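You operate a simulated robot arm through the tools that you are given. There is no shell and no other tool.

Carry out the task below with a simulated robot arm. There is one attempt and no reset: what you move stays moved.

JOB
Stake the yellow pot with the long stake and the green ring.
Fine: push the stake all the way down its hole, then fit the ring on top; it lies in the drawer with the red tab, which ends shut; leave the other stakes and ring.

Only the result counts: the job must be done as asked and must still hold three seconds after the hand-in. Knocking over, shifting, dropping, spilling or breaking anything else fails it.

ROBOT AND FRAMES
A 7-joint arm with a two-finger parallel gripper, fixed in place. Base frame: the origin is on the floor under the middle of its stand, x ahead of it, y to its left, z up; the work surface is at about z = 760. Units: mm, degrees, N and s.
It reaches about 966 mm from its shoulder. Its first joint turns from -166.0 to 166.0 degrees. Payload 3.43 kg.
Tool frame: the origin (TCP) lies between the finger pads and is the grasp point; the fingertips stand 30 mm ahead of it; z points along the fingers, y is the line along which they close. The gripper opens to 94 mm. The fingers are 28 mm wide and 10 mm thick; the gripper's body (50 by 96 mm) begins 55 mm behind the TCP.
Orientation is told as [roll, pitch, yaw] about the base's x, y, z axes, in that order, counted from this pose: with the fingers straight down and closing along the base's y, the tool's x points along the base's -x, its y along +y and its z along -z.

CONTROLS
- The arm moves only by the tool drive_tool. Its argument "commands" is a list of rows, each an object of numbers (a shift or turn left out is 0, a gripper value left out holds the last): "grip": the finger opening in mm, from 0 to 94; "tx", "ty", "tz": the shift along the base's x, y, z in units of 200 mm (1.0 is 200 mm); "rx", "ry", "rz": the turn, a rotation vector about the base's x, y, z in units of 60 degrees (1.0 is 60 degrees). In form: [{"grip": .., "tx": .., "ty": .., "tz": .., "rx": .., "ry": .., "rz": ..}, ...]. A call has 1 to 20 rows; each row is the pose to reach, as a shift and turn from the pose commanded when the call began. A call with a number of a shift or a turn outside -1 to 1 is refused whole. Rows are played at 5 a second. More than 50 mm and 8.6 degrees between two rows, or a gripper value outside its range, and nothing of the call is played. A pose out of reach is approached as far as the arm can. The call stops where the force on the tool passes 40 N (or 10 N more than at its start, if that is more) or the arm is blocked; 0.2 s more then pass. The fingers move at their own pace (about 45 mm/s each) and stop on an object; they squeeze with about 22 N. The grip force told is the motor's: it shows also when the fingers shut on nothing. Time passes only in rows, and 0.2 s behind the last, so rows that repeat a pose let the fingers close. It gives the time, the measured TCP pose, the force on the tool (base axes), the opening and the grip force at its end, in the units of the frame above (readings bear some noise), with the torque about the TCP (base axes, N m) and any sound that the robot's microphone picked up.
- Cameras (640 x 400 px; columns grow to the right, rows downward): "scene" is fixed at [49.4, -650.3, 1517.2]; the picture's right is [0.57, -0.82, 0.00], its down [-0.51, -0.36, -0.78] and it looks along [0.64, 0.45, -0.62] (base axes); focal length 252 px, centre (320, 200). "wrist" rides on the gripper at [76, 14, -103] in the tool frame; the picture's right is [-0.18, 0.98, 0.00], its down [-0.75, -0.14, -0.64] and it looks along [-0.63, -0.12, 0.77] (tool axes); focal length 243 px, centre (320, 200). There is no depth. A picture from a camera that has moved, and an enlarged one, comes with that camera's place and axes in the base frame and with its lens.
- capture(camera): a new picture of that camera. No time passes.
- raise_lower(by): slides the trunk up (or, below 0, down) by that many mm; the arm rides with it, the base frame stays. It gives what a move gives, with no picture.
- enlarge(camera, box): a new picture of the part [left, top, right, bottom] of that camera's present view, enlarged. No time passes.
- finish_job(): hands the job in; it is judged then, once.

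Places have to be worked out from the pictures, the camera data and where the tool is seen. Open the gripper and draw the arm clear of the work before you hand the job in, unless the task says otherwise.

The tools are called by a JSON object that holds its "name" and its "arguments". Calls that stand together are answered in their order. drive_tool: Moves the arm, as the interface text tells. Its arguments: {"type":"object","properties":{"commands":{"type":"array","items":{"type":"object","properties":{"grip":{"type":"number"},"tx":{"type":"number"},"ty":{"type":"number"},"tz":{"type":"number"},"rx":{"type":"number"},"ry":{"type":"number"},"rz":{"type":"number"}}}}},"required":["commands"]} The other tools are called the same way: raise_lower (by) moves the trunk up or down; capture (camera) takes a picture; enlarge (camera, box) takes an enlarged picture of a part of a camera's view; finish_job () hands the job in.

At the start:

```text
time: 0.0
tcp_pos: [693.4, -60.3, 1312.3]
ee_rot: [0.1, -0.1, -0.1]
force: [0.1, -0.2, 0.5]
wrist_torque: [-0.04, 0.01, -0.01]
gripper_width: 94.3
gripper_force: 0.0
trunk travel left (down, up): [-325.0, 165.0]
```

scene: 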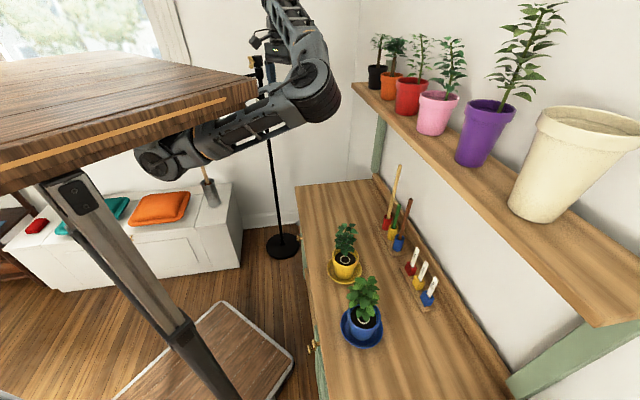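
wrist: 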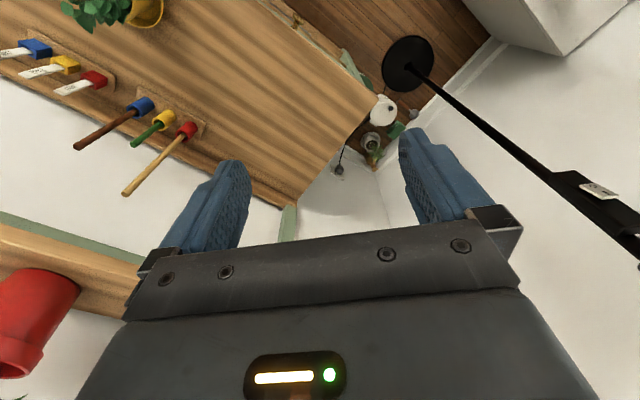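

I'll begin by looking closely at the bench, with the pots, stakes and drawers, before moving anything.

{"name": "enlarge", "arguments": {"camera": "scene", "box": [290, 200, 450, 300]}}

{"name": "enlarge", "arguments": {"camera": "scene", "box": [280, 300, 440, 400]}}

{"name": "enlarge", "arguments": {"camera": "scene", "box": [350, 150, 450, 250]}}

{"name": "enlarge", "arguments": {"camera": "wrist", "box": [0, 0, 240, 150]}}

```text
4.00 times, centred on (370, 250) of scene
camera zoom: at [49.4, -650.3, 1517.2], right [0.57, -0.82, 0.0], down [-0.51, -0.36, -0.78], along [0.64, 0.45, -0.62], focal length 1008 px, centre (120, 0)
```

zoom: 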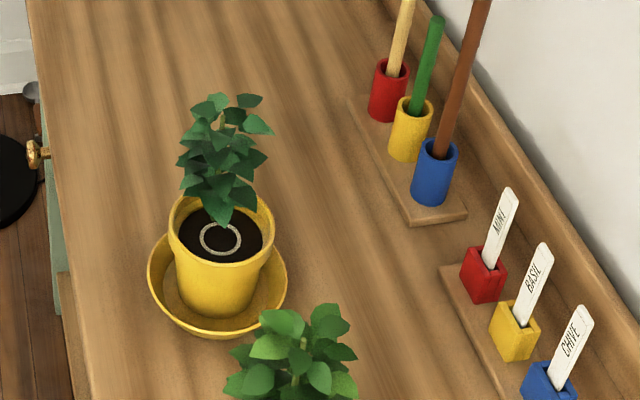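

```text
4.00 times, centred on (360, 350) of scene
camera zoom: at [49.4, -650.3, 1517.2], right [0.57, -0.82, 0.0], down [-0.51, -0.36, -0.78], along [0.64, 0.45, -0.62], focal length 1008 px, centre (160, -400)
```

zoom: 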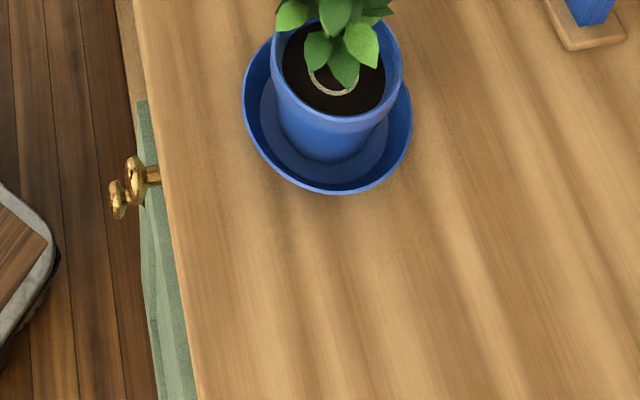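

```text
4.00 times, centred on (400, 200) of scene
camera zoom: at [49.4, -650.3, 1517.2], right [0.57, -0.82, 0.0], down [-0.51, -0.36, -0.78], along [0.64, 0.45, -0.62], focal length 1008 px, centre (0, 200)
```

zoom: 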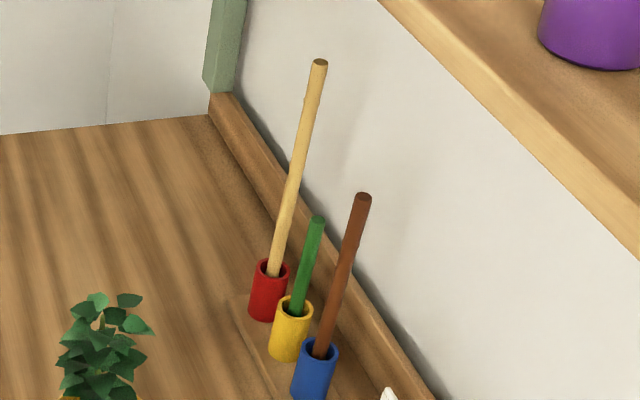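

```text
2.67 times, centred on (120, 75) of wrist
camera zoom: at [617.2, -44.3, 1416.1], right [0.18, 0.98, 0.0], down [0.75, -0.14, 0.64], along [0.63, -0.12, -0.77], focal length 647 px, centre (853, 533)
```

zoom: 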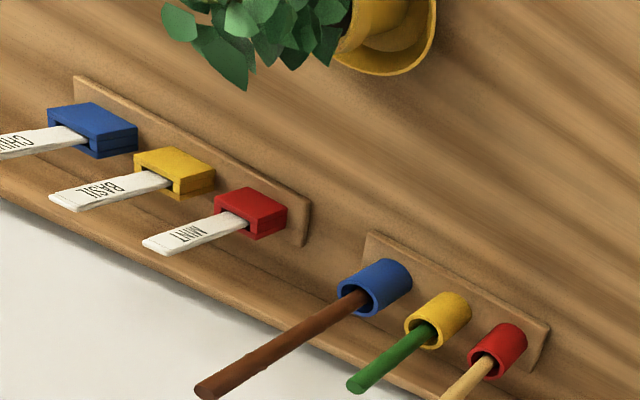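

The long stake looks like the natural-wood one in the red holder: its top is at about z 1060, against 1000 for brown and 930 for green. The bench is turned about 45° and its drawers face the robot. I'll yaw the tool -45° and back off so the wrist camera can see the drawer fronts.

{"name": "drive_tool", "arguments": {"commands": [{"grip": 94, "tx": -0.1, "ty": -0.04, "tz": -0.08, "rz": -0.1}, {"tx": -0.2, "ty": -0.08, "tz": -0.16, "rz": -0.2}, {"tx": -0.3, "ty": -0.12, "tz": -0.24, "rz": -0.3}, {"tx": -0.4, "ty": -0.16, "tz": -0.32, "rz": -0.4}, {"tx": -0.5, "ty": -0.2, "tz": -0.4, "rz": -0.5}, {"tx": -0.6, "ty": -0.24, "tz": -0.48, "rz": -0.6}, {"tx": -0.7, "ty": -0.28, "tz": -0.56, "rz": -0.7}, {"tx": -0.75, "ty": -0.3, "tz": -0.6, "rz": -0.75}, {"tx": -0.75, "ty": -0.3, "tz": -0.6, "rz": -0.75}]}}

{"name": "capture", "arguments": {"camera": "wrist"}}

{"name": "capture", "arguments": {"camera": "scene"}}

```text
time: 2.0
tcp_pos: [543.6, -119.9, 1192.6]
ee_rot: [0.0, 0.1, -45.2]
force: [-0.1, -0.4, -0.6]
wrist_torque: [0.01, 0.01, 0.01]
gripper_width: 93.9
gripper_force: 0.1
trunk travel left (down, up): [-325.0, 165.0]
```

```text
taken
camera wrist: at [499.3, -54.1, 1295.8], right [0.83, 0.56, 0.0], down [0.43, -0.63, 0.64], along [0.36, -0.53, -0.77], focal length 243 px, centre (320, 200)
```

wrist: 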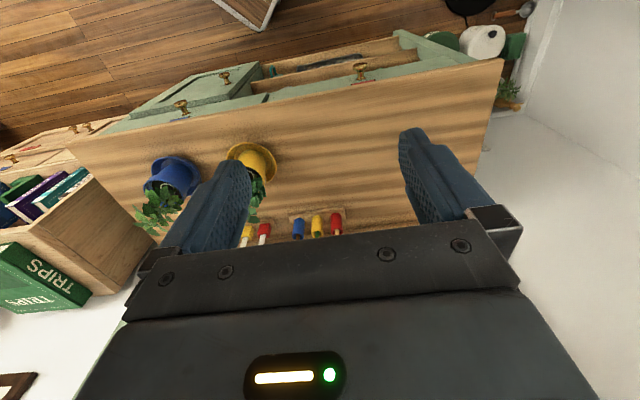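

```text
taken
```

scene: 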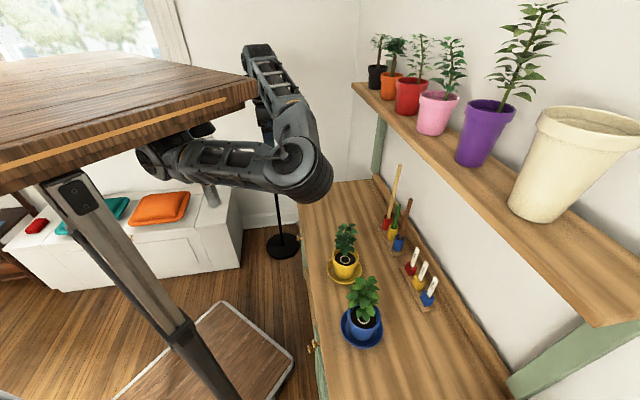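

The wrist camera now shows the bench front. I'll enlarge the drawers to find the red tab.

{"name": "enlarge", "arguments": {"camera": "wrist", "box": [100, 20, 340, 170]}}

{"name": "enlarge", "arguments": {"camera": "wrist", "box": [280, 20, 520, 170]}}

{"name": "enlarge", "arguments": {"camera": "wrist", "box": [220, 130, 420, 255]}}

```text
2.67 times, centred on (220, 95) of wrist
camera zoom: at [499.3, -54.1, 1295.8], right [0.83, 0.56, 0.0], down [0.43, -0.63, 0.64], along [0.36, -0.53, -0.77], focal length 647 px, centre (587, 480)
```

zoom: 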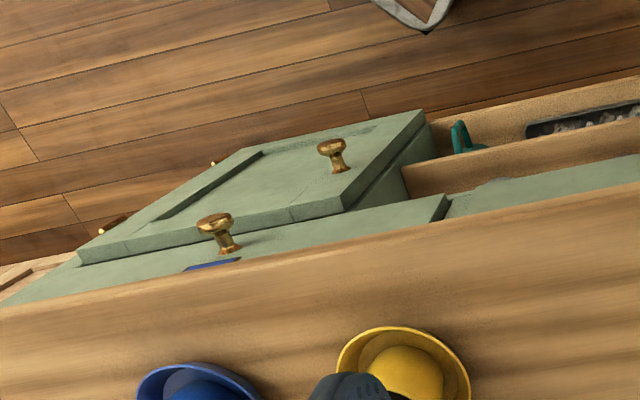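

```text
2.67 times, centred on (400, 95) of wrist
camera zoom: at [499.3, -54.1, 1295.8], right [0.83, 0.56, 0.0], down [0.43, -0.63, 0.64], along [0.36, -0.53, -0.77], focal length 647 px, centre (107, 480)
```

zoom: 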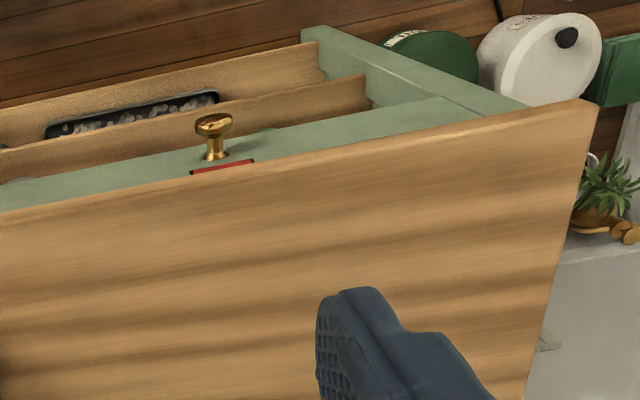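

```text
3.20 times, centred on (320, 192) of wrist
camera zoom: at [499.3, -54.1, 1295.8], right [0.83, 0.56, 0.0], down [0.43, -0.63, 0.64], along [0.36, -0.53, -0.77], focal length 776 px, centre (320, 224)
```

zoom: 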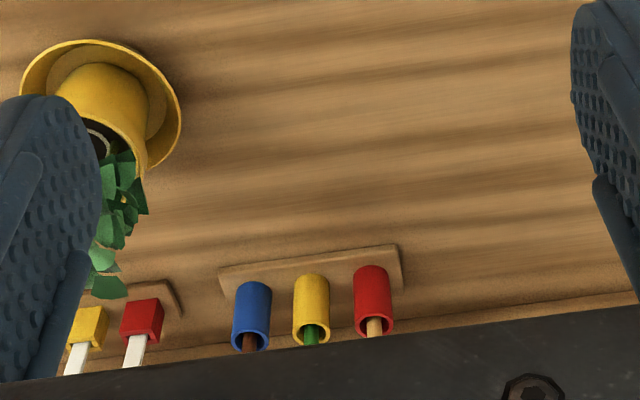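

The red-tab drawer is the upper one on the robot's left; its front edge is near (650,-120). I'll lower the trunk for low work, with the TCP still clear in front of the bench edge, then look again.

{"name": "raise_lower", "arguments": {"by": -150}}

{"name": "capture", "arguments": {"camera": "scene"}}

{"name": "capture", "arguments": {"camera": "wrist"}}

```text
time: 3.8
tcp_pos: [543.5, -120.2, 1043.5]
ee_rot: [0.1, 0.2, -45.0]
force: [-0.1, -0.5, -0.3]
wrist_torque: [-0.01, 0.0, 0.01]
gripper_width: 93.9
gripper_force: 0.0
trunk travel left (down, up): [-175.0, 315.0]
```

```text
taken
```

scene: 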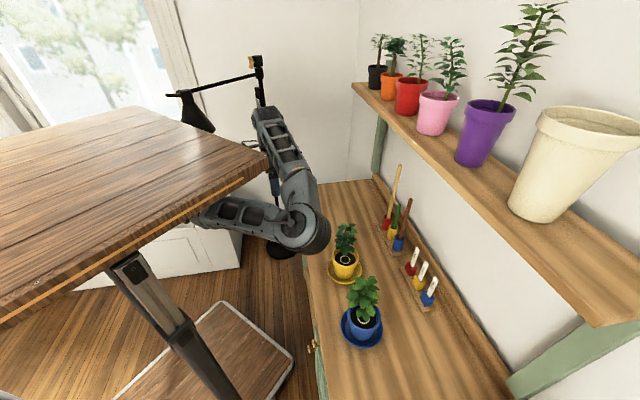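

```text
taken
camera wrist: at [499.4, -54.1, 1146.0], right [0.83, 0.56, 0.0], down [0.43, -0.63, 0.64], along [0.36, -0.53, -0.77], focal length 243 px, centre (320, 200)
```

wrist: 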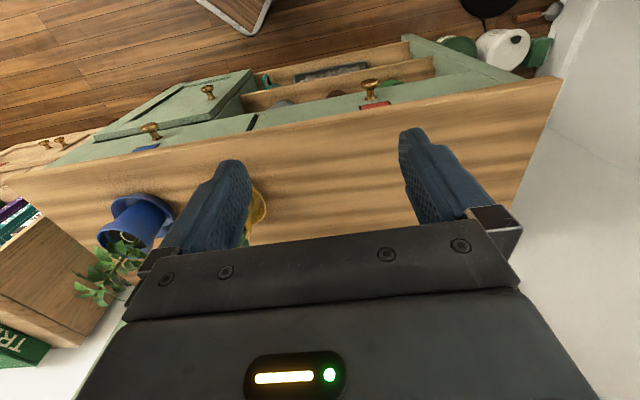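

The slab is the robot's own body and rides with the trunk, so that's fine. Next I'll bring the wrist camera in front of the red-tab drawer to measure its knob.

{"name": "drive_tool", "arguments": {"commands": [{"tx": -0.01, "ty": 0.15, "tz": -0.18}, {"tx": -0.02, "ty": 0.3, "tz": -0.35}, {"tx": -0.03, "ty": 0.45, "tz": -0.52}, {"tx": -0.05, "ty": 0.58, "tz": -0.7}, {"tx": -0.05, "ty": 0.58, "tz": -0.7}]}}

{"name": "capture", "arguments": {"camera": "wrist"}}

{"name": "capture", "arguments": {"camera": "scene"}}

```text
time: 5.0
tcp_pos: [594.9, -3.4, 914.1]
ee_rot: [-0.1, 0.0, -45.0]
force: [0.3, 0.2, 0.5]
wrist_torque: [0.0, -0.02, -0.02]
gripper_width: 93.7
gripper_force: 0.2
out of reach, approached as far as the arm can: row 2, 3, 4, 5
trunk travel left (down, up): [-175.0, 315.0]
```

```text
taken
camera wrist: at [551.1, 62.0, 1018.1], right [0.83, 0.56, 0.0], down [0.43, -0.63, 0.64], along [0.36, -0.53, -0.77], focal length 243 px, centre (320, 200)
```

wrist: 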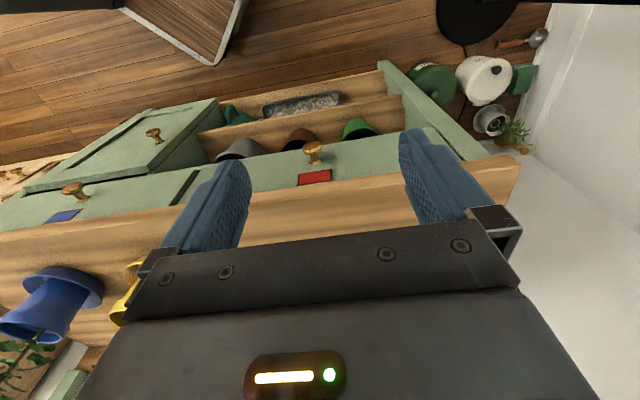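

```text
taken
```

scene: 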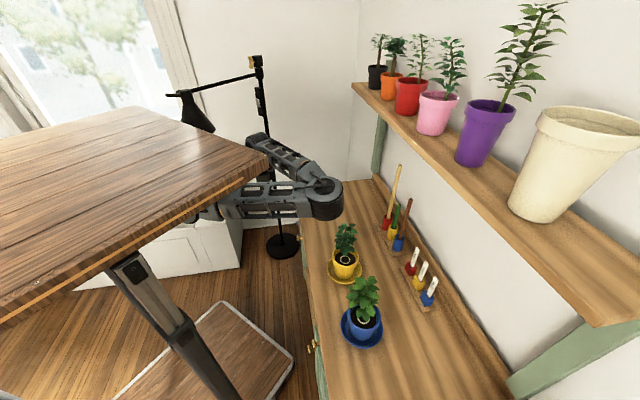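

That pose is too close in for the arm to fold, so for near work the trunk will need to be higher. The view is still good, so I'll enlarge the knob and tab area to measure it.

{"name": "enlarge", "arguments": {"camera": "wrist", "box": [250, 100, 410, 200]}}

{"name": "enlarge", "arguments": {"camera": "wrist", "box": [0, 100, 240, 250]}}

{"name": "enlarge", "arguments": {"camera": "wrist", "box": [360, 50, 560, 250]}}

```text
4.00 times, centred on (330, 150) of wrist
camera zoom: at [551.1, 62.0, 1018.1], right [0.83, 0.56, 0.0], down [0.43, -0.63, 0.64], along [0.36, -0.53, -0.77], focal length 970 px, centre (280, 400)
```

zoom: 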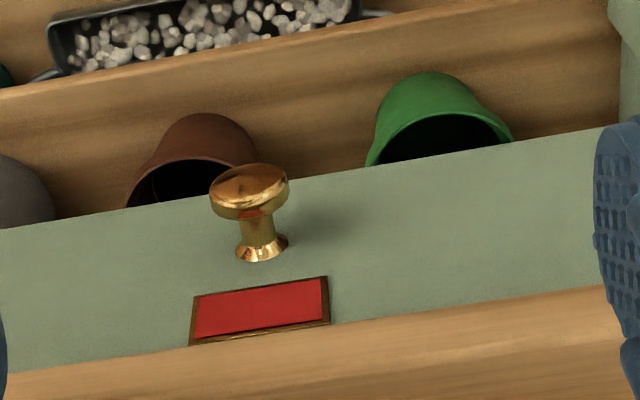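

```text
2.67 times, centred on (120, 175) of wrist
camera zoom: at [551.1, 62.0, 1018.1], right [0.83, 0.56, 0.0], down [0.43, -0.63, 0.64], along [0.36, -0.53, -0.77], focal length 647 px, centre (853, 267)
```

zoom: 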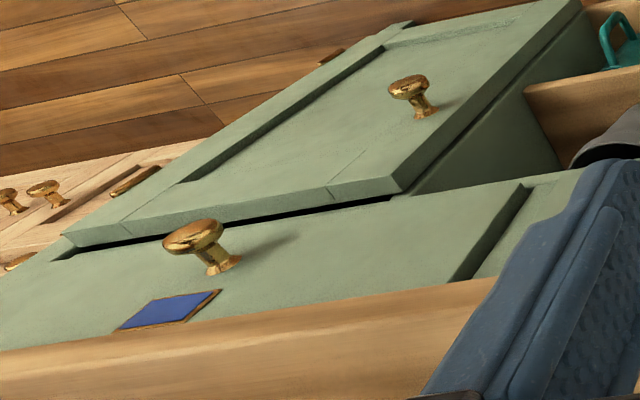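

```text
2.00 times, centred on (460, 150) of wrist
camera zoom: at [551.1, 62.0, 1018.1], right [0.83, 0.56, 0.0], down [0.43, -0.63, 0.64], along [0.36, -0.53, -0.77], focal length 485 px, centre (40, 300)
```

zoom: 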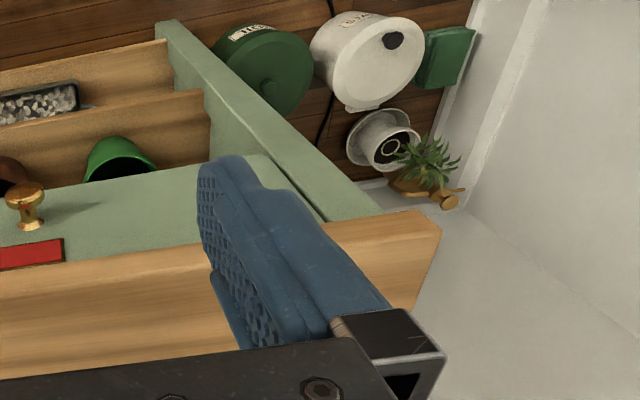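

The red-tab drawer's knob head is at roughly d=536, s=385, z=648, where d is the bench-depth axis (0.707,-0.707) and s is along the bench (0.707,0.707). I'll do the stake first, so I'm moving up and forward to where the wrist camera can be tilted toward the stakes.

{"name": "drive_tool", "arguments": {"commands": [{"tx": 0.12, "ty": -0.12, "tz": 0.12}, {"tx": 0.25, "ty": -0.25, "tz": 0.25}, {"tx": 0.35, "ty": -0.37, "tz": 0.4}, {"tx": 0.45, "ty": -0.48, "tz": 0.55}, {"tx": 0.5, "ty": -0.6, "tz": 0.7}, {"tx": 0.5, "ty": -0.7, "tz": 0.75}, {"tx": 0.5, "ty": -0.7, "tz": 0.75}]}}

```text
time: 6.5
tcp_pos: [693.7, -143.7, 1065.4]
ee_rot: [0.0, 0.0, -45.0]
force: [0.5, 0.4, -0.2]
wrist_torque: [0.0, 0.0, -0.02]
gripper_width: 94.1
gripper_force: 0.0
trunk travel left (down, up): [-175.0, 315.0]
```

The commanded frame now matches the actual pose. Next I'll tilt the fingers forward about 40° while sliding toward s=300 so the camera looks at the stakes.

{"name": "drive_tool", "arguments": {"commands": [{"tx": -0.04, "ty": -0.06, "rx": -0.08, "ry": -0.08}, {"tx": -0.08, "ty": -0.12, "rx": -0.16, "ry": -0.16}, {"tx": -0.12, "ty": -0.18, "rx": -0.24, "ry": -0.24}, {"tx": -0.16, "ty": -0.24, "rx": -0.32, "ry": -0.32}, {"tx": -0.2, "ty": -0.3, "rx": -0.4, "ry": -0.4}, {"tx": -0.25, "ty": -0.37, "rx": -0.4714, "ry": -0.4714}, {"tx": -0.25, "ty": -0.37, "rx": -0.4714, "ry": -0.4714}]}}

{"name": "capture", "arguments": {"camera": "wrist"}}

{"name": "capture", "arguments": {"camera": "scene"}}

```text
time: 8.2
tcp_pos: [644.5, -218.5, 1066.3]
ee_rot: [0.0, -40.0, -45.0]
force: [-0.1, 0.1, -0.3]
wrist_torque: [0.02, 0.01, 0.01]
gripper_width: 93.8
gripper_force: 0.0
trunk travel left (down, up): [-175.0, 315.0]
```

```text
taken
camera wrist: at [566.6, -118.8, 1095.4], right [0.79, 0.59, 0.12], down [0.02, -0.22, 0.98], along [0.61, -0.77, -0.18], focal length 243 px, centre (320, 200)
```

wrist: 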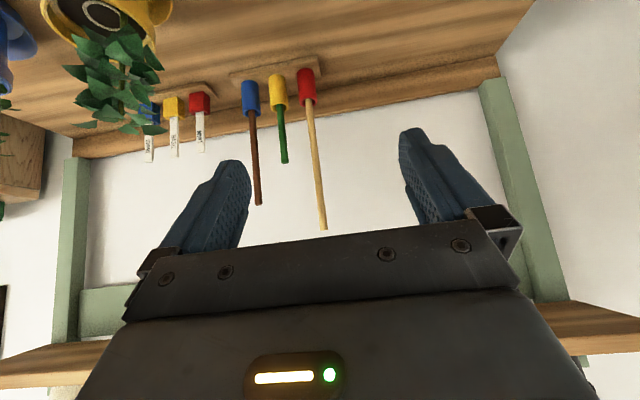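

```text
taken
```

scene: 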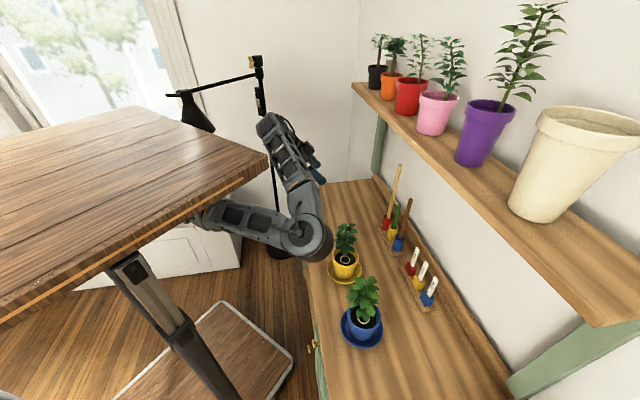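

Good view of all three stakes and the holders. I'll enlarge them to measure the wooden stake accurately, and look at the yellow pot too.

{"name": "enlarge", "arguments": {"camera": "wrist", "box": [220, 50, 380, 150]}}

{"name": "enlarge", "arguments": {"camera": "wrist", "box": [220, 140, 380, 240]}}

{"name": "enlarge", "arguments": {"camera": "wrist", "box": [20, 0, 240, 137]}}

```text
4.00 times, centred on (300, 100) of wrist
camera zoom: at [566.6, -118.8, 1095.4], right [0.79, 0.59, 0.12], down [0.02, -0.22, 0.98], along [0.61, -0.77, -0.18], focal length 970 px, centre (400, 600)
```

zoom: 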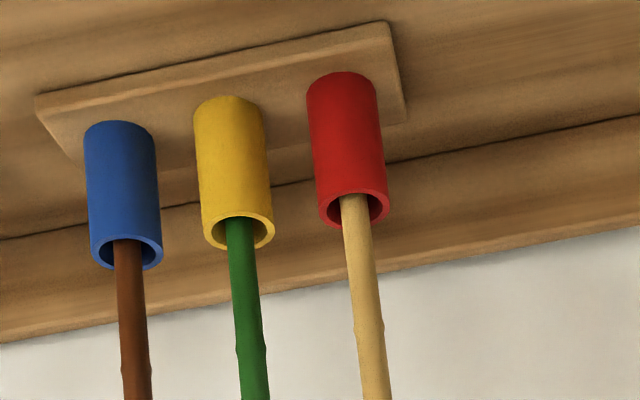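

```text
4.00 times, centred on (300, 190) of wrist
camera zoom: at [566.6, -118.8, 1095.4], right [0.79, 0.59, 0.12], down [0.02, -0.22, 0.98], along [0.61, -0.77, -0.18], focal length 970 px, centre (400, 240)
```

zoom: 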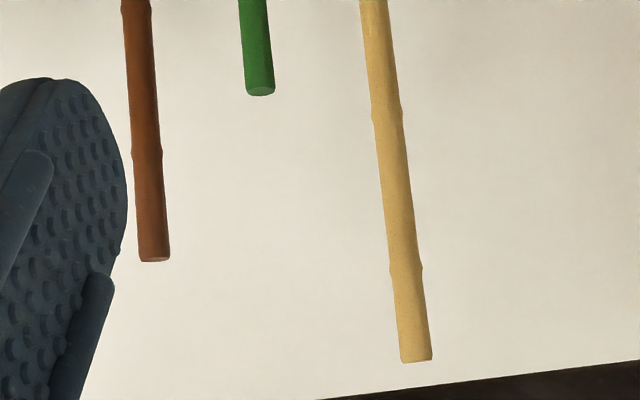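

```text
2.91 times, centred on (130, 68) of wrist
camera zoom: at [566.6, -118.8, 1095.4], right [0.79, 0.59, 0.12], down [0.02, -0.22, 0.98], along [0.61, -0.77, -0.18], focal length 706 px, centre (873, 582)
```

zoom: 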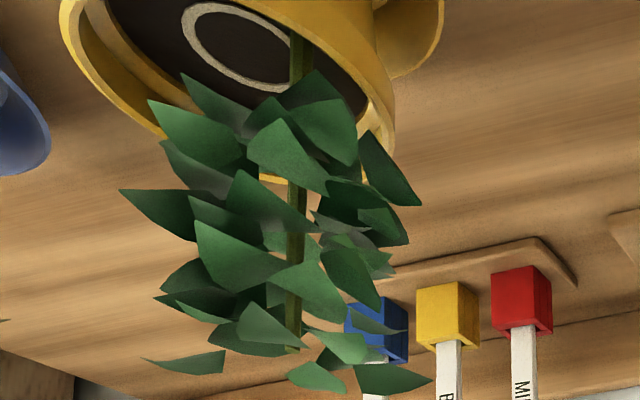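

The wooden stake triangulates well to d≈898.6, s≈268, top z≈1069, which is base (825,-446), with a diameter of about 12-13 mm. Before reaching under the shelf I need its height and front edge.

{"name": "enlarge", "arguments": {"camera": "wrist", "box": [470, 200, 640, 400]}}

{"name": "enlarge", "arguments": {"camera": "wrist", "box": [0, 250, 160, 400]}}

{"name": "enlarge", "arguments": {"camera": "scene", "box": [340, 60, 500, 180]}}

```text
2.00 times, centred on (555, 300) of wrist
camera zoom: at [566.6, -118.8, 1095.4], right [0.79, 0.59, 0.12], down [0.02, -0.22, 0.98], along [0.61, -0.77, -0.18], focal length 485 px, centre (-150, 0)
```

zoom: 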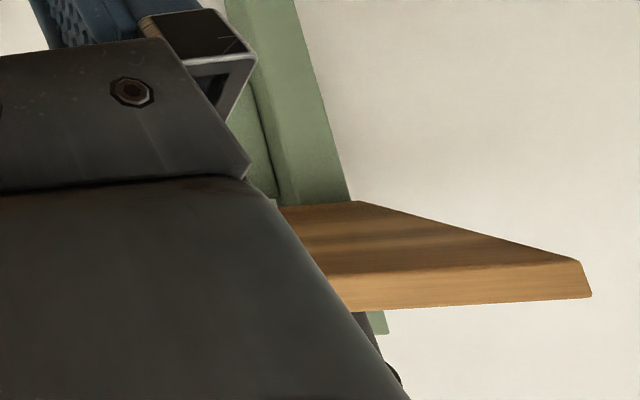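

```text
2.67 times, centred on (80, 325) of wrist
camera zoom: at [566.6, -118.8, 1095.4], right [0.79, 0.59, 0.12], down [0.02, -0.22, 0.98], along [0.61, -0.77, -0.18], focal length 647 px, centre (960, -133)
```

zoom: 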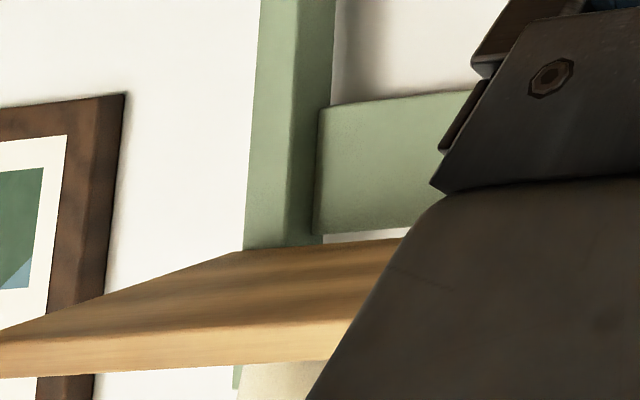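

```text
3.33 times, centred on (420, 120) of scene
camera zoom: at [49.4, -650.3, 1517.2], right [0.57, -0.82, 0.0], down [-0.51, -0.36, -0.78], along [0.64, 0.45, -0.62], focal length 840 px, centre (-13, 467)
```

zoom: 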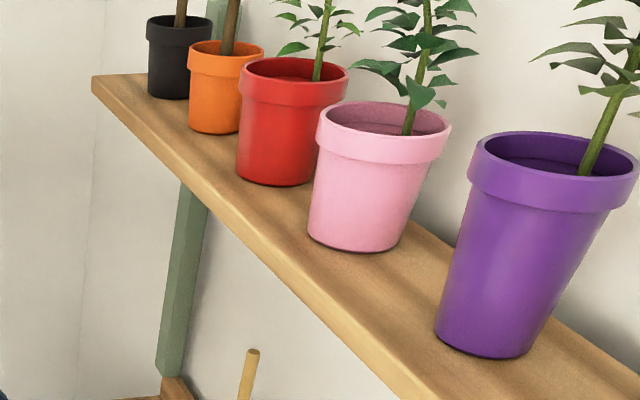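

The shelf underside is at z≈1232 and its front edge at d≈822, so a hand tilted 45° clears it comfortably. I'll go to a pre-grasp point about 100 mm short of the stake, fingers partly closed to 60 mm, at z 1015, which is above the green stake's top at 941.

{"name": "drive_tool", "arguments": {"commands": [{"grip": 60, "tx": 0.08, "ty": -0.12, "tz": -0.04, "rx": -0.01, "ry": -0.01}, {"tx": 0.17, "ty": -0.25, "tz": -0.08, "rx": -0.02, "ry": -0.02}, {"tx": 0.26, "ty": -0.38, "tz": -0.12, "rx": -0.03, "ry": -0.03}, {"tx": 0.35, "ty": -0.5, "tz": -0.16, "rx": -0.04, "ry": -0.04}, {"tx": 0.45, "ty": -0.64, "tz": -0.2, "rx": -0.05, "ry": -0.05}, {"tx": 0.554, "ty": -0.7875, "tz": -0.255, "rx": -0.0589, "ry": -0.0589}, {"tx": 0.554, "ty": -0.7875, "tz": -0.255, "rx": -0.0589, "ry": -0.0589}]}}

{"name": "capture", "arguments": {"camera": "wrist"}}

{"name": "capture", "arguments": {"camera": "scene"}}

```text
time: 9.8
tcp_pos: [754.3, -375.6, 1014.1]
ee_rot: [0.1, -45.0, -45.0]
force: [-0.1, -0.4, 0.3]
wrist_torque: [0.0, 0.02, -0.05]
gripper_width: 59.9
gripper_force: 0.1
trunk travel left (down, up): [-175.0, 315.0]
```

```text
taken
camera wrist: at [676.3, -274.3, 1033.2], right [0.79, 0.6, 0.13], down [-0.04, -0.16, 0.99], along [0.61, -0.78, -0.1], focal length 243 px, centre (320, 200)
```

wrist: 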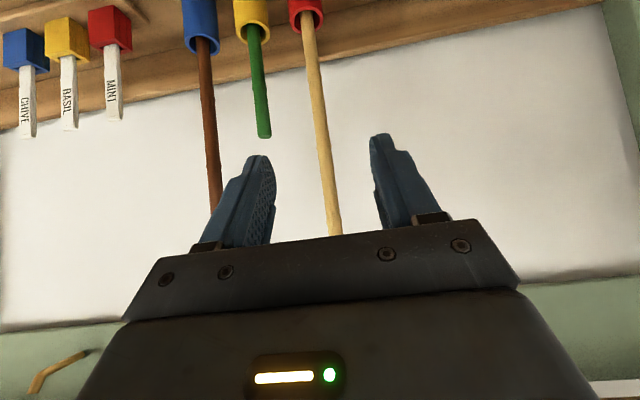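

```text
taken
```

scene: 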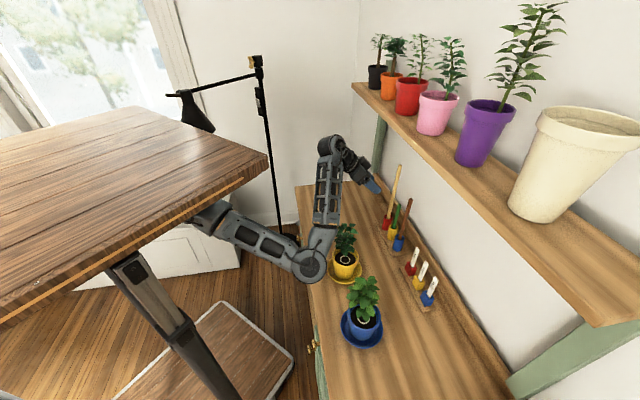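

The fingers straddle the stake's line correctly. The elbow hangs low on the side of the plants, so I'll raise the trunk 120 mm and bring the hand back down, to keep the elbow higher.

{"name": "raise_lower", "arguments": {"by": 120}}

{"name": "drive_tool", "arguments": {"commands": [{"tz": -0.15}, {"tz": -0.3}, {"tz": -0.45}, {"tz": -0.595}, {"tz": -0.595}]}}

{"name": "capture", "arguments": {"camera": "scene"}}

{"name": "enlarge", "arguments": {"camera": "wrist", "box": [160, 0, 480, 250]}}

```text
time: 11.2
tcp_pos: [754.2, -375.0, 1132.4]
ee_rot: [0.0, -45.0, -45.1]
force: [-0.6, 0.1, -0.1]
wrist_torque: [0.0, 0.0, -0.03]
gripper_width: 60.2
gripper_force: 0.1
trunk travel left (down, up): [-295.0, 195.0]
```

```text
time: 12.4
tcp_pos: [755.6, -377.0, 1014.7]
ee_rot: [0.0, -45.0, -45.0]
force: [-0.9, 0.3, -0.7]
wrist_torque: [0.01, 0.02, 0.0]
gripper_width: 60.0
gripper_force: 0.1
trunk travel left (down, up): [-295.0, 195.0]
```

```text
taken
```

scene: 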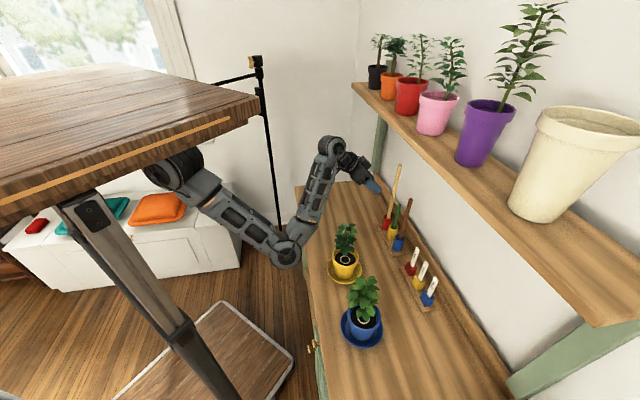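

```text
1.60 times, centred on (320, 125) of wrist
camera zoom: at [675.9, -274.7, 1034.3], right [0.79, 0.6, 0.13], down [-0.04, -0.16, 0.99], along [0.61, -0.78, -0.1], focal length 388 px, centre (320, 320)
```

zoom: 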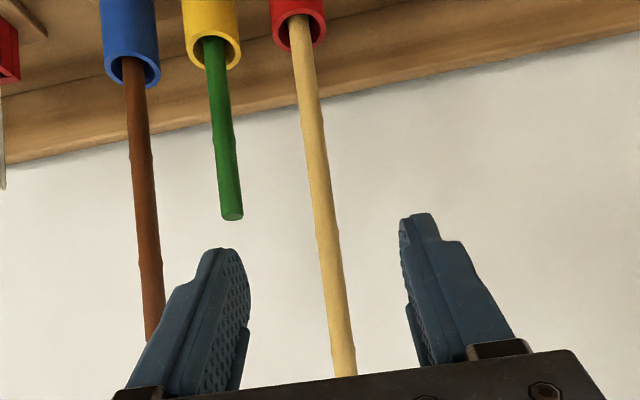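

The trunk is higher and the elbow is clear. The stake measures s≈267 and the TCP is at s=267.7, so I'll advance 98 mm along the bench depth and close on the stake.

{"name": "drive_tool", "arguments": {"commands": [{"grip": 60, "tx": 0.09, "ty": -0.09}, {"tx": 0.18, "ty": -0.18}, {"tx": 0.27, "ty": -0.27}, {"tx": 0.345, "ty": -0.345}, {"tx": 0.345, "ty": -0.345}]}}

{"name": "capture", "arguments": {"camera": "wrist"}}

{"name": "enlarge", "arguments": {"camera": "scene", "box": [320, 120, 440, 270]}}

```text
time: 13.7
tcp_pos: [824.7, -444.4, 1016.1]
ee_rot: [0.0, -45.1, -45.0]
force: [-0.4, -0.1, -0.3]
wrist_torque: [-0.01, -0.04, 0.01]
gripper_width: 60.0
gripper_force: 0.0
trunk travel left (down, up): [-295.0, 195.0]
```

```text
taken
camera wrist: at [745.9, -343.5, 1034.5], right [0.79, 0.6, 0.13], down [-0.04, -0.16, 0.99], along [0.62, -0.78, -0.1], focal length 243 px, centre (320, 200)
```

wrist: 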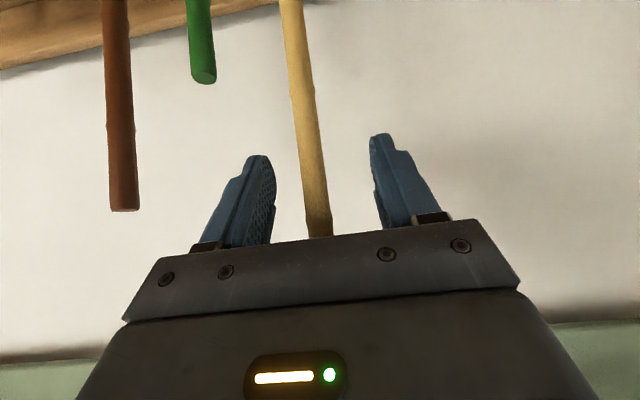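

```text
2.67 times, centred on (380, 195) of scene
camera zoom: at [49.4, -650.3, 1517.2], right [0.57, -0.82, 0.0], down [-0.51, -0.36, -0.78], along [0.64, 0.45, -0.62], focal length 672 px, centre (160, 213)
```

zoom: 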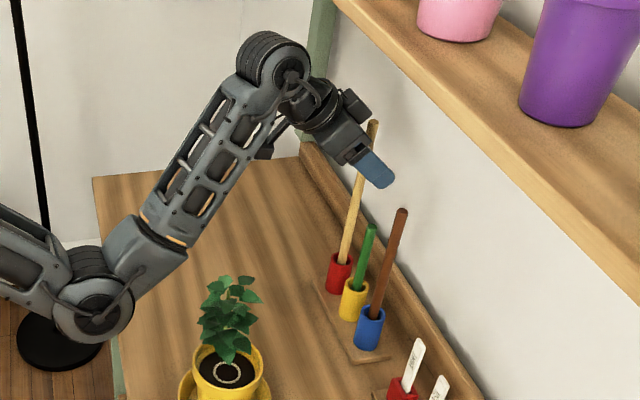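

The stake lies between the finger pads with nothing else near them. Closing on it now.

{"name": "drive_tool", "arguments": {"commands": [{"grip": 0}, {"grip": 0}, {"grip": 0}, {"grip": 0}, {"grip": 0}]}}

{"name": "capture", "arguments": {"camera": "wrist"}}

```text
time: 14.8
tcp_pos: [824.6, -445.1, 1015.1]
ee_rot: [0.0, -44.9, -45.1]
force: [-0.1, 0.3, -0.6]
wrist_torque: [-0.01, 0.0, -0.03]
gripper_width: 16.4
gripper_force: 22.0
trunk travel left (down, up): [-295.0, 195.0]
```

```text
taken
camera wrist: at [745.8, -343.4, 1034.6], right [0.79, 0.6, 0.13], down [-0.04, -0.16, 0.99], along [0.61, -0.78, -0.1], focal length 243 px, centre (320, 200)
```

wrist: 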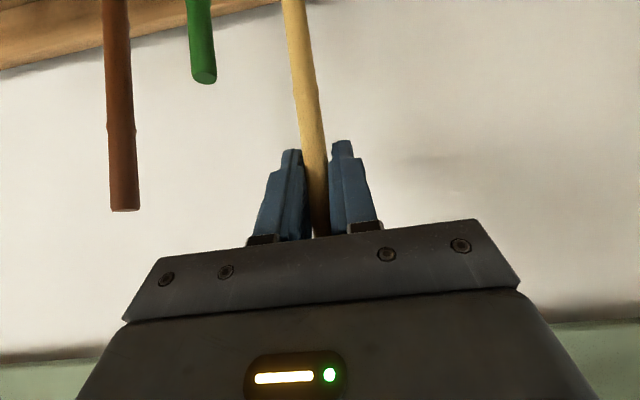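

It's gripped, with 16.4 mm opening and 22 N. I'll lift straight up 65 mm, which should clear the holder while the hand stays well under the shelf.

{"name": "drive_tool", "arguments": {"commands": [{"grip": 0, "tz": 0.06}, {"tz": 0.14}, {"tz": 0.23}, {"tz": 0.325}, {"tz": 0.325}]}}

{"name": "enlarge", "arguments": {"camera": "scene", "box": [340, 120, 460, 270]}}

{"name": "capture", "arguments": {"camera": "wrist"}}

```text
time: 16.1
tcp_pos: [822.9, -443.7, 1079.2]
ee_rot: [0.0, -45.0, -45.0]
force: [-1.0, 0.5, 0.2]
wrist_torque: [0.0, 0.02, 0.01]
gripper_width: 16.7
gripper_force: 21.5
trunk travel left (down, up): [-295.0, 195.0]
```

```text
2.67 times, centred on (400, 195) of scene
camera zoom: at [49.4, -650.3, 1517.2], right [0.57, -0.82, 0.0], down [-0.51, -0.36, -0.78], along [0.64, 0.45, -0.62], focal length 672 px, centre (107, 213)
```

zoom: 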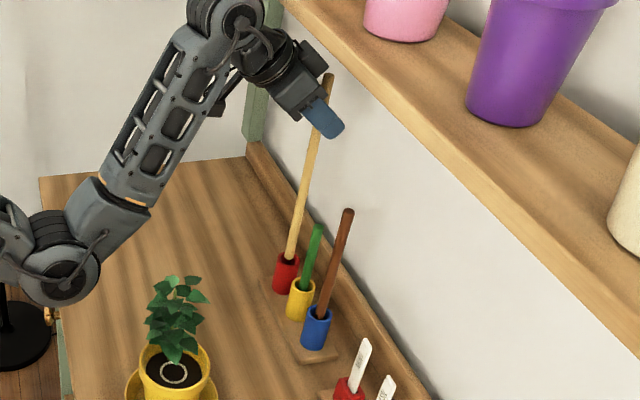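

```text
taken
camera wrist: at [745.2, -342.8, 1098.9], right [0.79, 0.6, 0.13], down [-0.04, -0.16, 0.99], along [0.61, -0.78, -0.1], focal length 243 px, centre (320, 200)
```

wrist: 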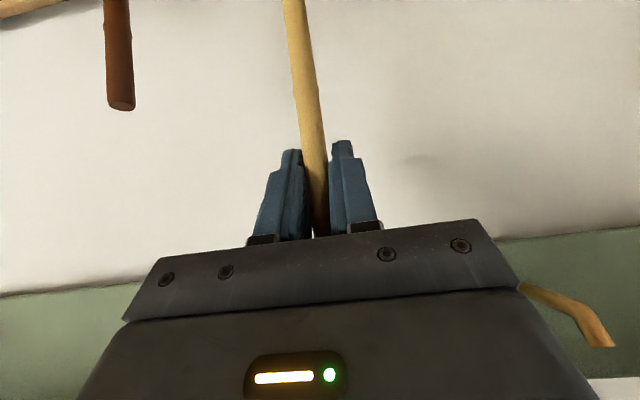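

The stake rose with the hand. I'll zoom in to see whether its lower end is clear of the red holder.

{"name": "enlarge", "arguments": {"camera": "scene", "box": [370, 195, 420, 245]}}

```text
8.00 times, centred on (395, 220) of scene
camera zoom: at [49.4, -650.3, 1517.2], right [0.57, -0.82, 0.0], down [-0.51, -0.36, -0.78], along [0.64, 0.45, -0.62], focal length 2016 px, centre (-280, 40)
```

zoom: 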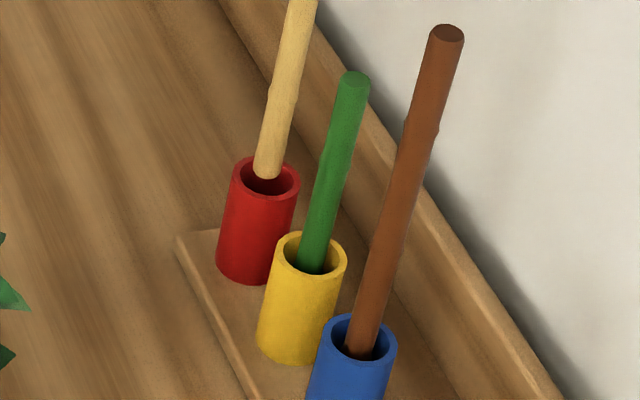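

The stake's end sits at z≈835, about 10 mm above the holder's rim and free. I'll check the hole in the yellow pot at high zoom while I continue up a little and back out from under the shelf.

{"name": "drive_tool", "arguments": {"commands": [{"grip": 0, "tz": 0.08}, {"tx": -0.08, "ty": 0.08, "tz": 0.13}, {"tx": -0.2, "ty": 0.2, "tz": 0.2}, {"tx": -0.32, "ty": 0.32, "tz": 0.28}, {"tx": -0.45, "ty": 0.45, "tz": 0.36}, {"tx": -0.55, "ty": 0.55, "tz": 0.45}, {"tx": -0.55, "ty": 0.55, "tz": 0.45}]}}

{"name": "capture", "arguments": {"camera": "scene"}}

{"name": "enlarge", "arguments": {"camera": "scene", "box": [320, 220, 370, 290]}}

{"name": "capture", "arguments": {"camera": "wrist"}}

```text
time: 17.6
tcp_pos: [714.5, -334.3, 1169.7]
ee_rot: [0.1, -44.9, -44.9]
force: [-0.1, -0.3, 0.0]
wrist_torque: [0.0, 0.03, 0.03]
gripper_width: 16.6
gripper_force: 22.0
trunk travel left (down, up): [-295.0, 195.0]
```

```text
taken
```

scene: 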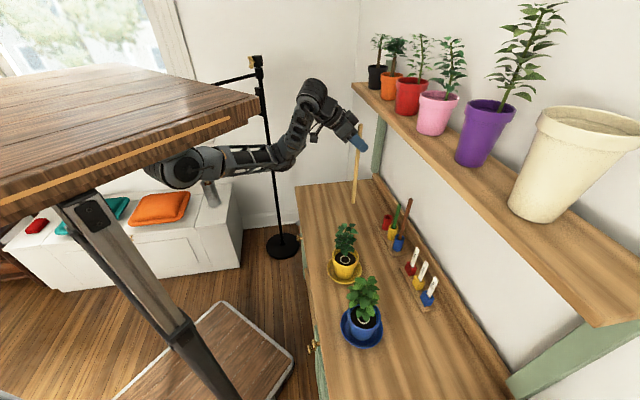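

```text
5.71 times, centred on (345, 255) of scene
camera zoom: at [49.4, -650.3, 1517.2], right [0.57, -0.82, 0.0], down [-0.51, -0.36, -0.78], along [0.64, 0.45, -0.62], focal length 1440 px, centre (177, -114)
```

zoom: 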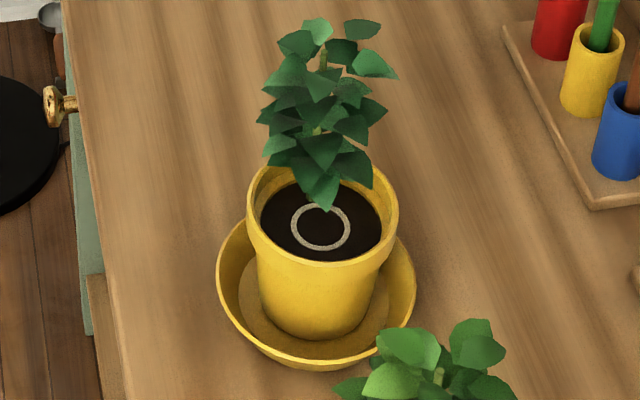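

```text
taken
camera wrist: at [635.3, -232.7, 1188.4], right [0.79, 0.6, 0.13], down [-0.04, -0.16, 0.99], along [0.62, -0.78, -0.1], focal length 243 px, centre (320, 200)
```

wrist: 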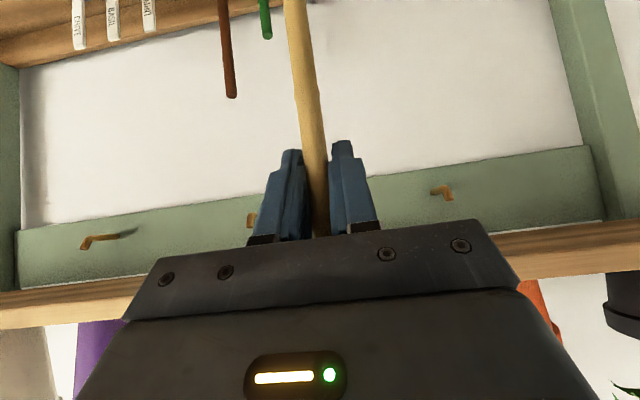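

The stake hangs vertically and is clear of the shelf. I'll zoom in on it in the scene view to get the exact bottom-end position relative to the TCP.

{"name": "enlarge", "arguments": {"camera": "scene", "box": [330, 110, 390, 160]}}

{"name": "enlarge", "arguments": {"camera": "scene", "box": [330, 165, 390, 215]}}

```text
8.00 times, centred on (360, 135) of scene
camera zoom: at [49.4, -650.3, 1517.2], right [0.57, -0.82, 0.0], down [-0.51, -0.36, -0.78], along [0.64, 0.45, -0.62], focal length 2016 px, centre (0, 720)
```

zoom: 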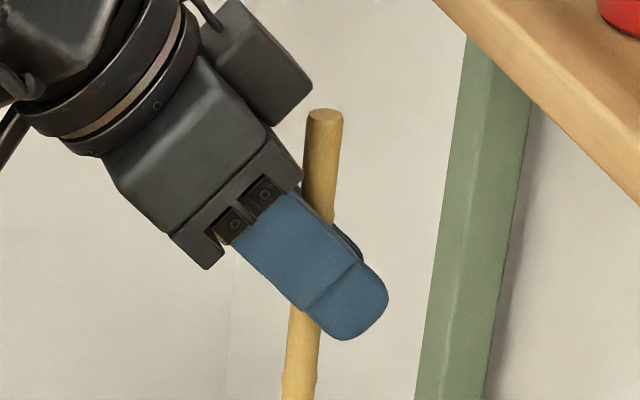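

```text
8.00 times, centred on (360, 190) of scene
camera zoom: at [49.4, -650.3, 1517.2], right [0.57, -0.82, 0.0], down [-0.51, -0.36, -0.78], along [0.64, 0.45, -0.62], focal length 2016 px, centre (0, 280)
```

zoom: 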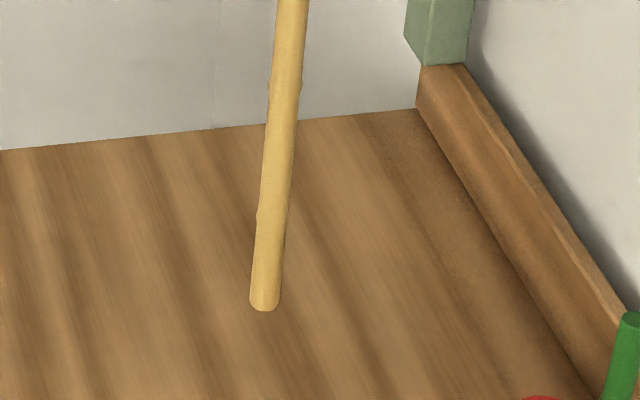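

The stake is 300 mm long and vertical, with its bottom 244 mm below the TCP and about 1.5 mm ahead in d. The pot hole is at d≈671, s≈87.5. I'll rise first, then carry it over the hole above the plant's top.

{"name": "drive_tool", "arguments": {"commands": [{"grip": 0, "tz": 0.2}, {"tz": 0.42}, {"tx": -0.16, "ty": -0.07, "tz": 0.42}, {"tx": -0.34, "ty": -0.15, "tz": 0.42}, {"tx": -0.52, "ty": -0.225, "tz": 0.42}, {"tx": -0.7, "ty": -0.3, "tz": 0.42}, {"tx": -0.896, "ty": -0.386, "tz": 0.42}, {"tx": -0.896, "ty": -0.386, "tz": 0.42}]}}

{"name": "capture", "arguments": {"camera": "scene"}}

{"name": "capture", "arguments": {"camera": "wrist"}}

```text
time: 19.4
tcp_pos: [533.0, -412.7, 1253.4]
ee_rot: [0.0, -45.0, -45.0]
force: [-0.2, -0.1, 0.0]
wrist_torque: [-0.04, 0.01, 0.02]
gripper_width: 16.6
gripper_force: 21.2
trunk travel left (down, up): [-295.0, 195.0]
```

```text
taken
```

scene: 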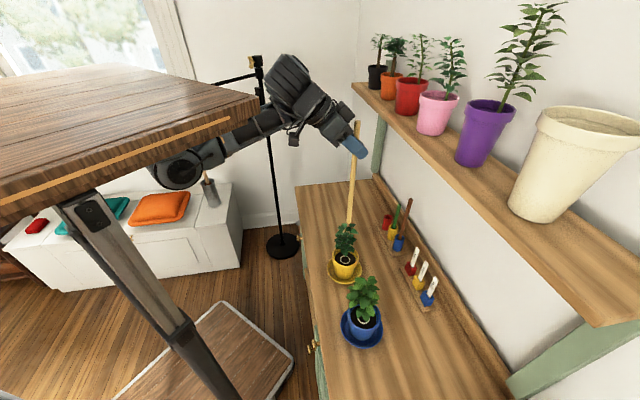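

```text
taken
camera wrist: at [454.7, -310.6, 1272.8], right [0.79, 0.6, 0.13], down [-0.04, -0.16, 0.99], along [0.61, -0.78, -0.1], focal length 243 px, centre (320, 200)
```

wrist: 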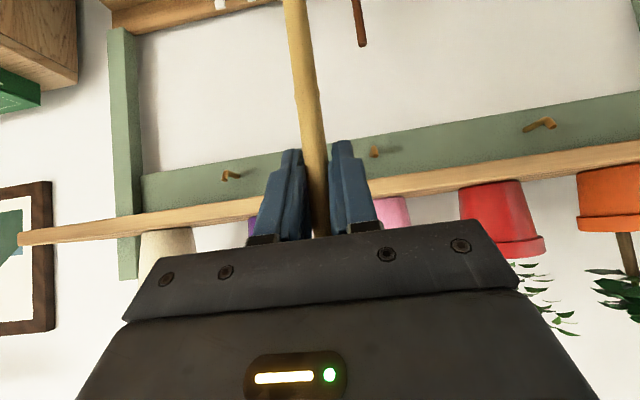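

It reached the spot above the hole. To keep the arm from having to fold too tightly when the hand descends, I'll raise the trunk fully now and then lower the hand.

{"name": "raise_lower", "arguments": {"by": 190}}

{"name": "drive_tool", "arguments": {"commands": [{"grip": 0, "tz": -0.2}, {"tz": -0.4}, {"tz": -0.6}, {"tz": -0.8}, {"tz": -0.97}, {"tz": -0.97}]}}

{"name": "capture", "arguments": {"camera": "scene"}}

{"name": "enlarge", "arguments": {"camera": "scene", "box": [320, 180, 380, 280]}}

```text
time: 21.5
tcp_pos: [534.9, -413.0, 1443.5]
ee_rot: [0.1, -45.1, -45.2]
force: [0.7, -0.5, -0.5]
wrist_torque: [-0.01, -0.01, -0.03]
gripper_width: 16.7
gripper_force: 21.9
trunk travel left (down, up): [-485.0, 5.0]
```

```text
time: 22.9
tcp_pos: [533.6, -411.5, 1249.9]
ee_rot: [-0.1, -45.0, -45.1]
force: [0.4, 0.4, -0.9]
wrist_torque: [0.02, 0.01, 0.01]
gripper_width: 16.9
gripper_force: 22.0
trunk travel left (down, up): [-485.0, 5.0]
```

```text
taken
```

scene: 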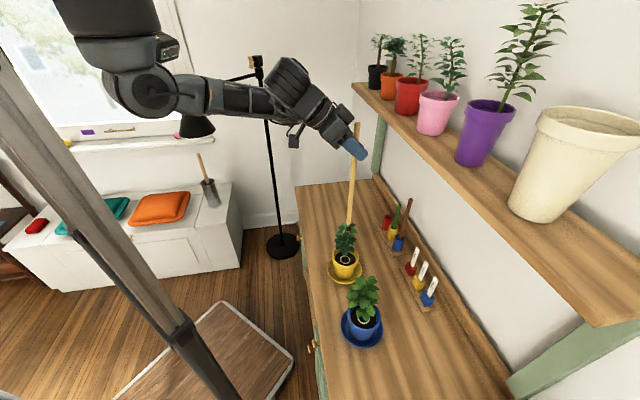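

```text
4.00 times, centred on (350, 230) of scene
camera zoom: at [49.4, -650.3, 1517.2], right [0.57, -0.82, 0.0], down [-0.51, -0.36, -0.78], along [0.64, 0.45, -0.62], focal length 1008 px, centre (200, 80)
```

zoom: 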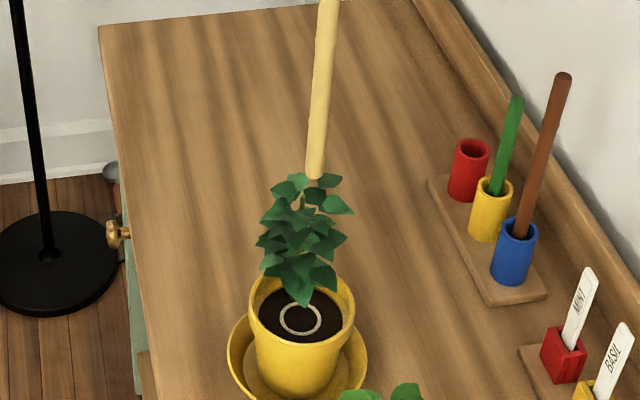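

The stake bottom sits at roughly d 670.5, s 85 against the hole at (671, 87). I'll nudge it about 1.5 mm in s and lower it to about 40 mm above the soil, then check again.

{"name": "drive_tool", "arguments": {"commands": [{"grip": 0, "tx": 0.007, "ty": 0.004, "tz": -0.12}, {"tx": 0.007, "ty": 0.004, "tz": -0.26}, {"tx": 0.007, "ty": 0.004, "tz": -0.4}, {"tx": 0.007, "ty": 0.004, "tz": -0.53}, {"tx": 0.007, "ty": 0.004, "tz": -0.65}, {"tx": 0.007, "ty": 0.004, "tz": -0.65}]}}

{"name": "enlarge", "arguments": {"camera": "scene", "box": [320, 200, 370, 280]}}

{"name": "capture", "arguments": {"camera": "scene"}}

```text
time: 24.3
tcp_pos: [535.0, -411.8, 1119.4]
ee_rot: [0.1, -45.0, -45.0]
force: [-0.1, 0.1, -0.7]
wrist_torque: [0.04, -0.01, -0.02]
gripper_width: 16.9
gripper_force: 21.8
trunk travel left (down, up): [-485.0, 5.0]
```

```text
5.00 times, centred on (345, 240) of scene
camera zoom: at [49.4, -650.3, 1517.2], right [0.57, -0.82, 0.0], down [-0.51, -0.36, -0.78], along [0.64, 0.45, -0.62], focal length 1260 px, centre (195, 0)
```

zoom: 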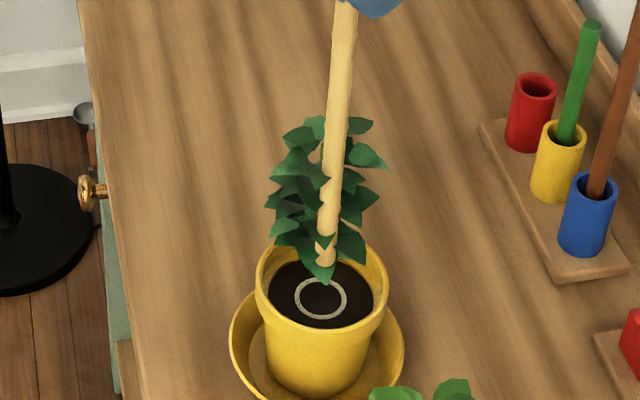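

```text
taken
```

scene: 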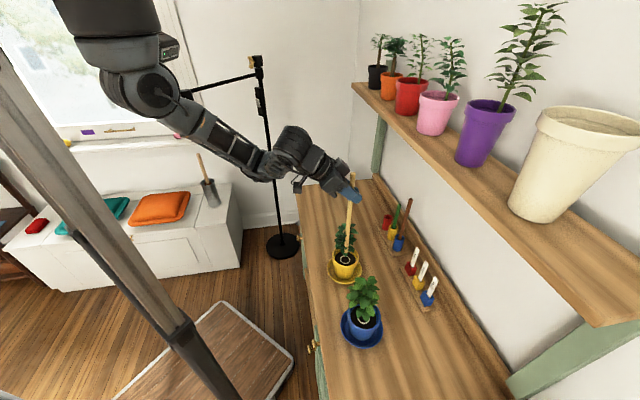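

The leaves are purely visual and don't resist. The stake end reads about 1.5 mm far in d and 1 mm short in s, so I'll correct that and lower to about 8 mm above the soil.

{"name": "drive_tool", "arguments": {"commands": [{"grip": 0, "tx": -0.002, "ty": 0.009, "tz": -0.05}, {"tx": -0.002, "ty": 0.009, "tz": -0.1}, {"tx": -0.002, "ty": 0.009, "tz": -0.155}, {"tx": -0.002, "ty": 0.009, "tz": -0.155}]}}

{"name": "enlarge", "arguments": {"camera": "scene", "box": [330, 235, 362, 275]}}

```text
time: 25.3
tcp_pos: [534.2, -409.8, 1089.6]
ee_rot: [0.0, -45.0, -45.1]
force: [-0.7, 0.5, 0.1]
wrist_torque: [0.01, 0.02, 0.03]
gripper_width: 16.7
gripper_force: 22.1
trunk travel left (down, up): [-485.0, 5.0]
```

```text
10.00 times, centred on (346, 255) of scene
camera zoom: at [49.4, -650.3, 1517.2], right [0.57, -0.82, 0.0], down [-0.51, -0.36, -0.78], along [0.64, 0.45, -0.62], focal length 2519 px, centre (60, -350)
```

zoom: 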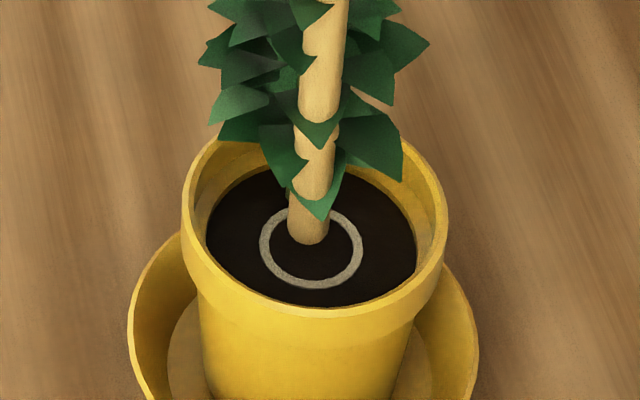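

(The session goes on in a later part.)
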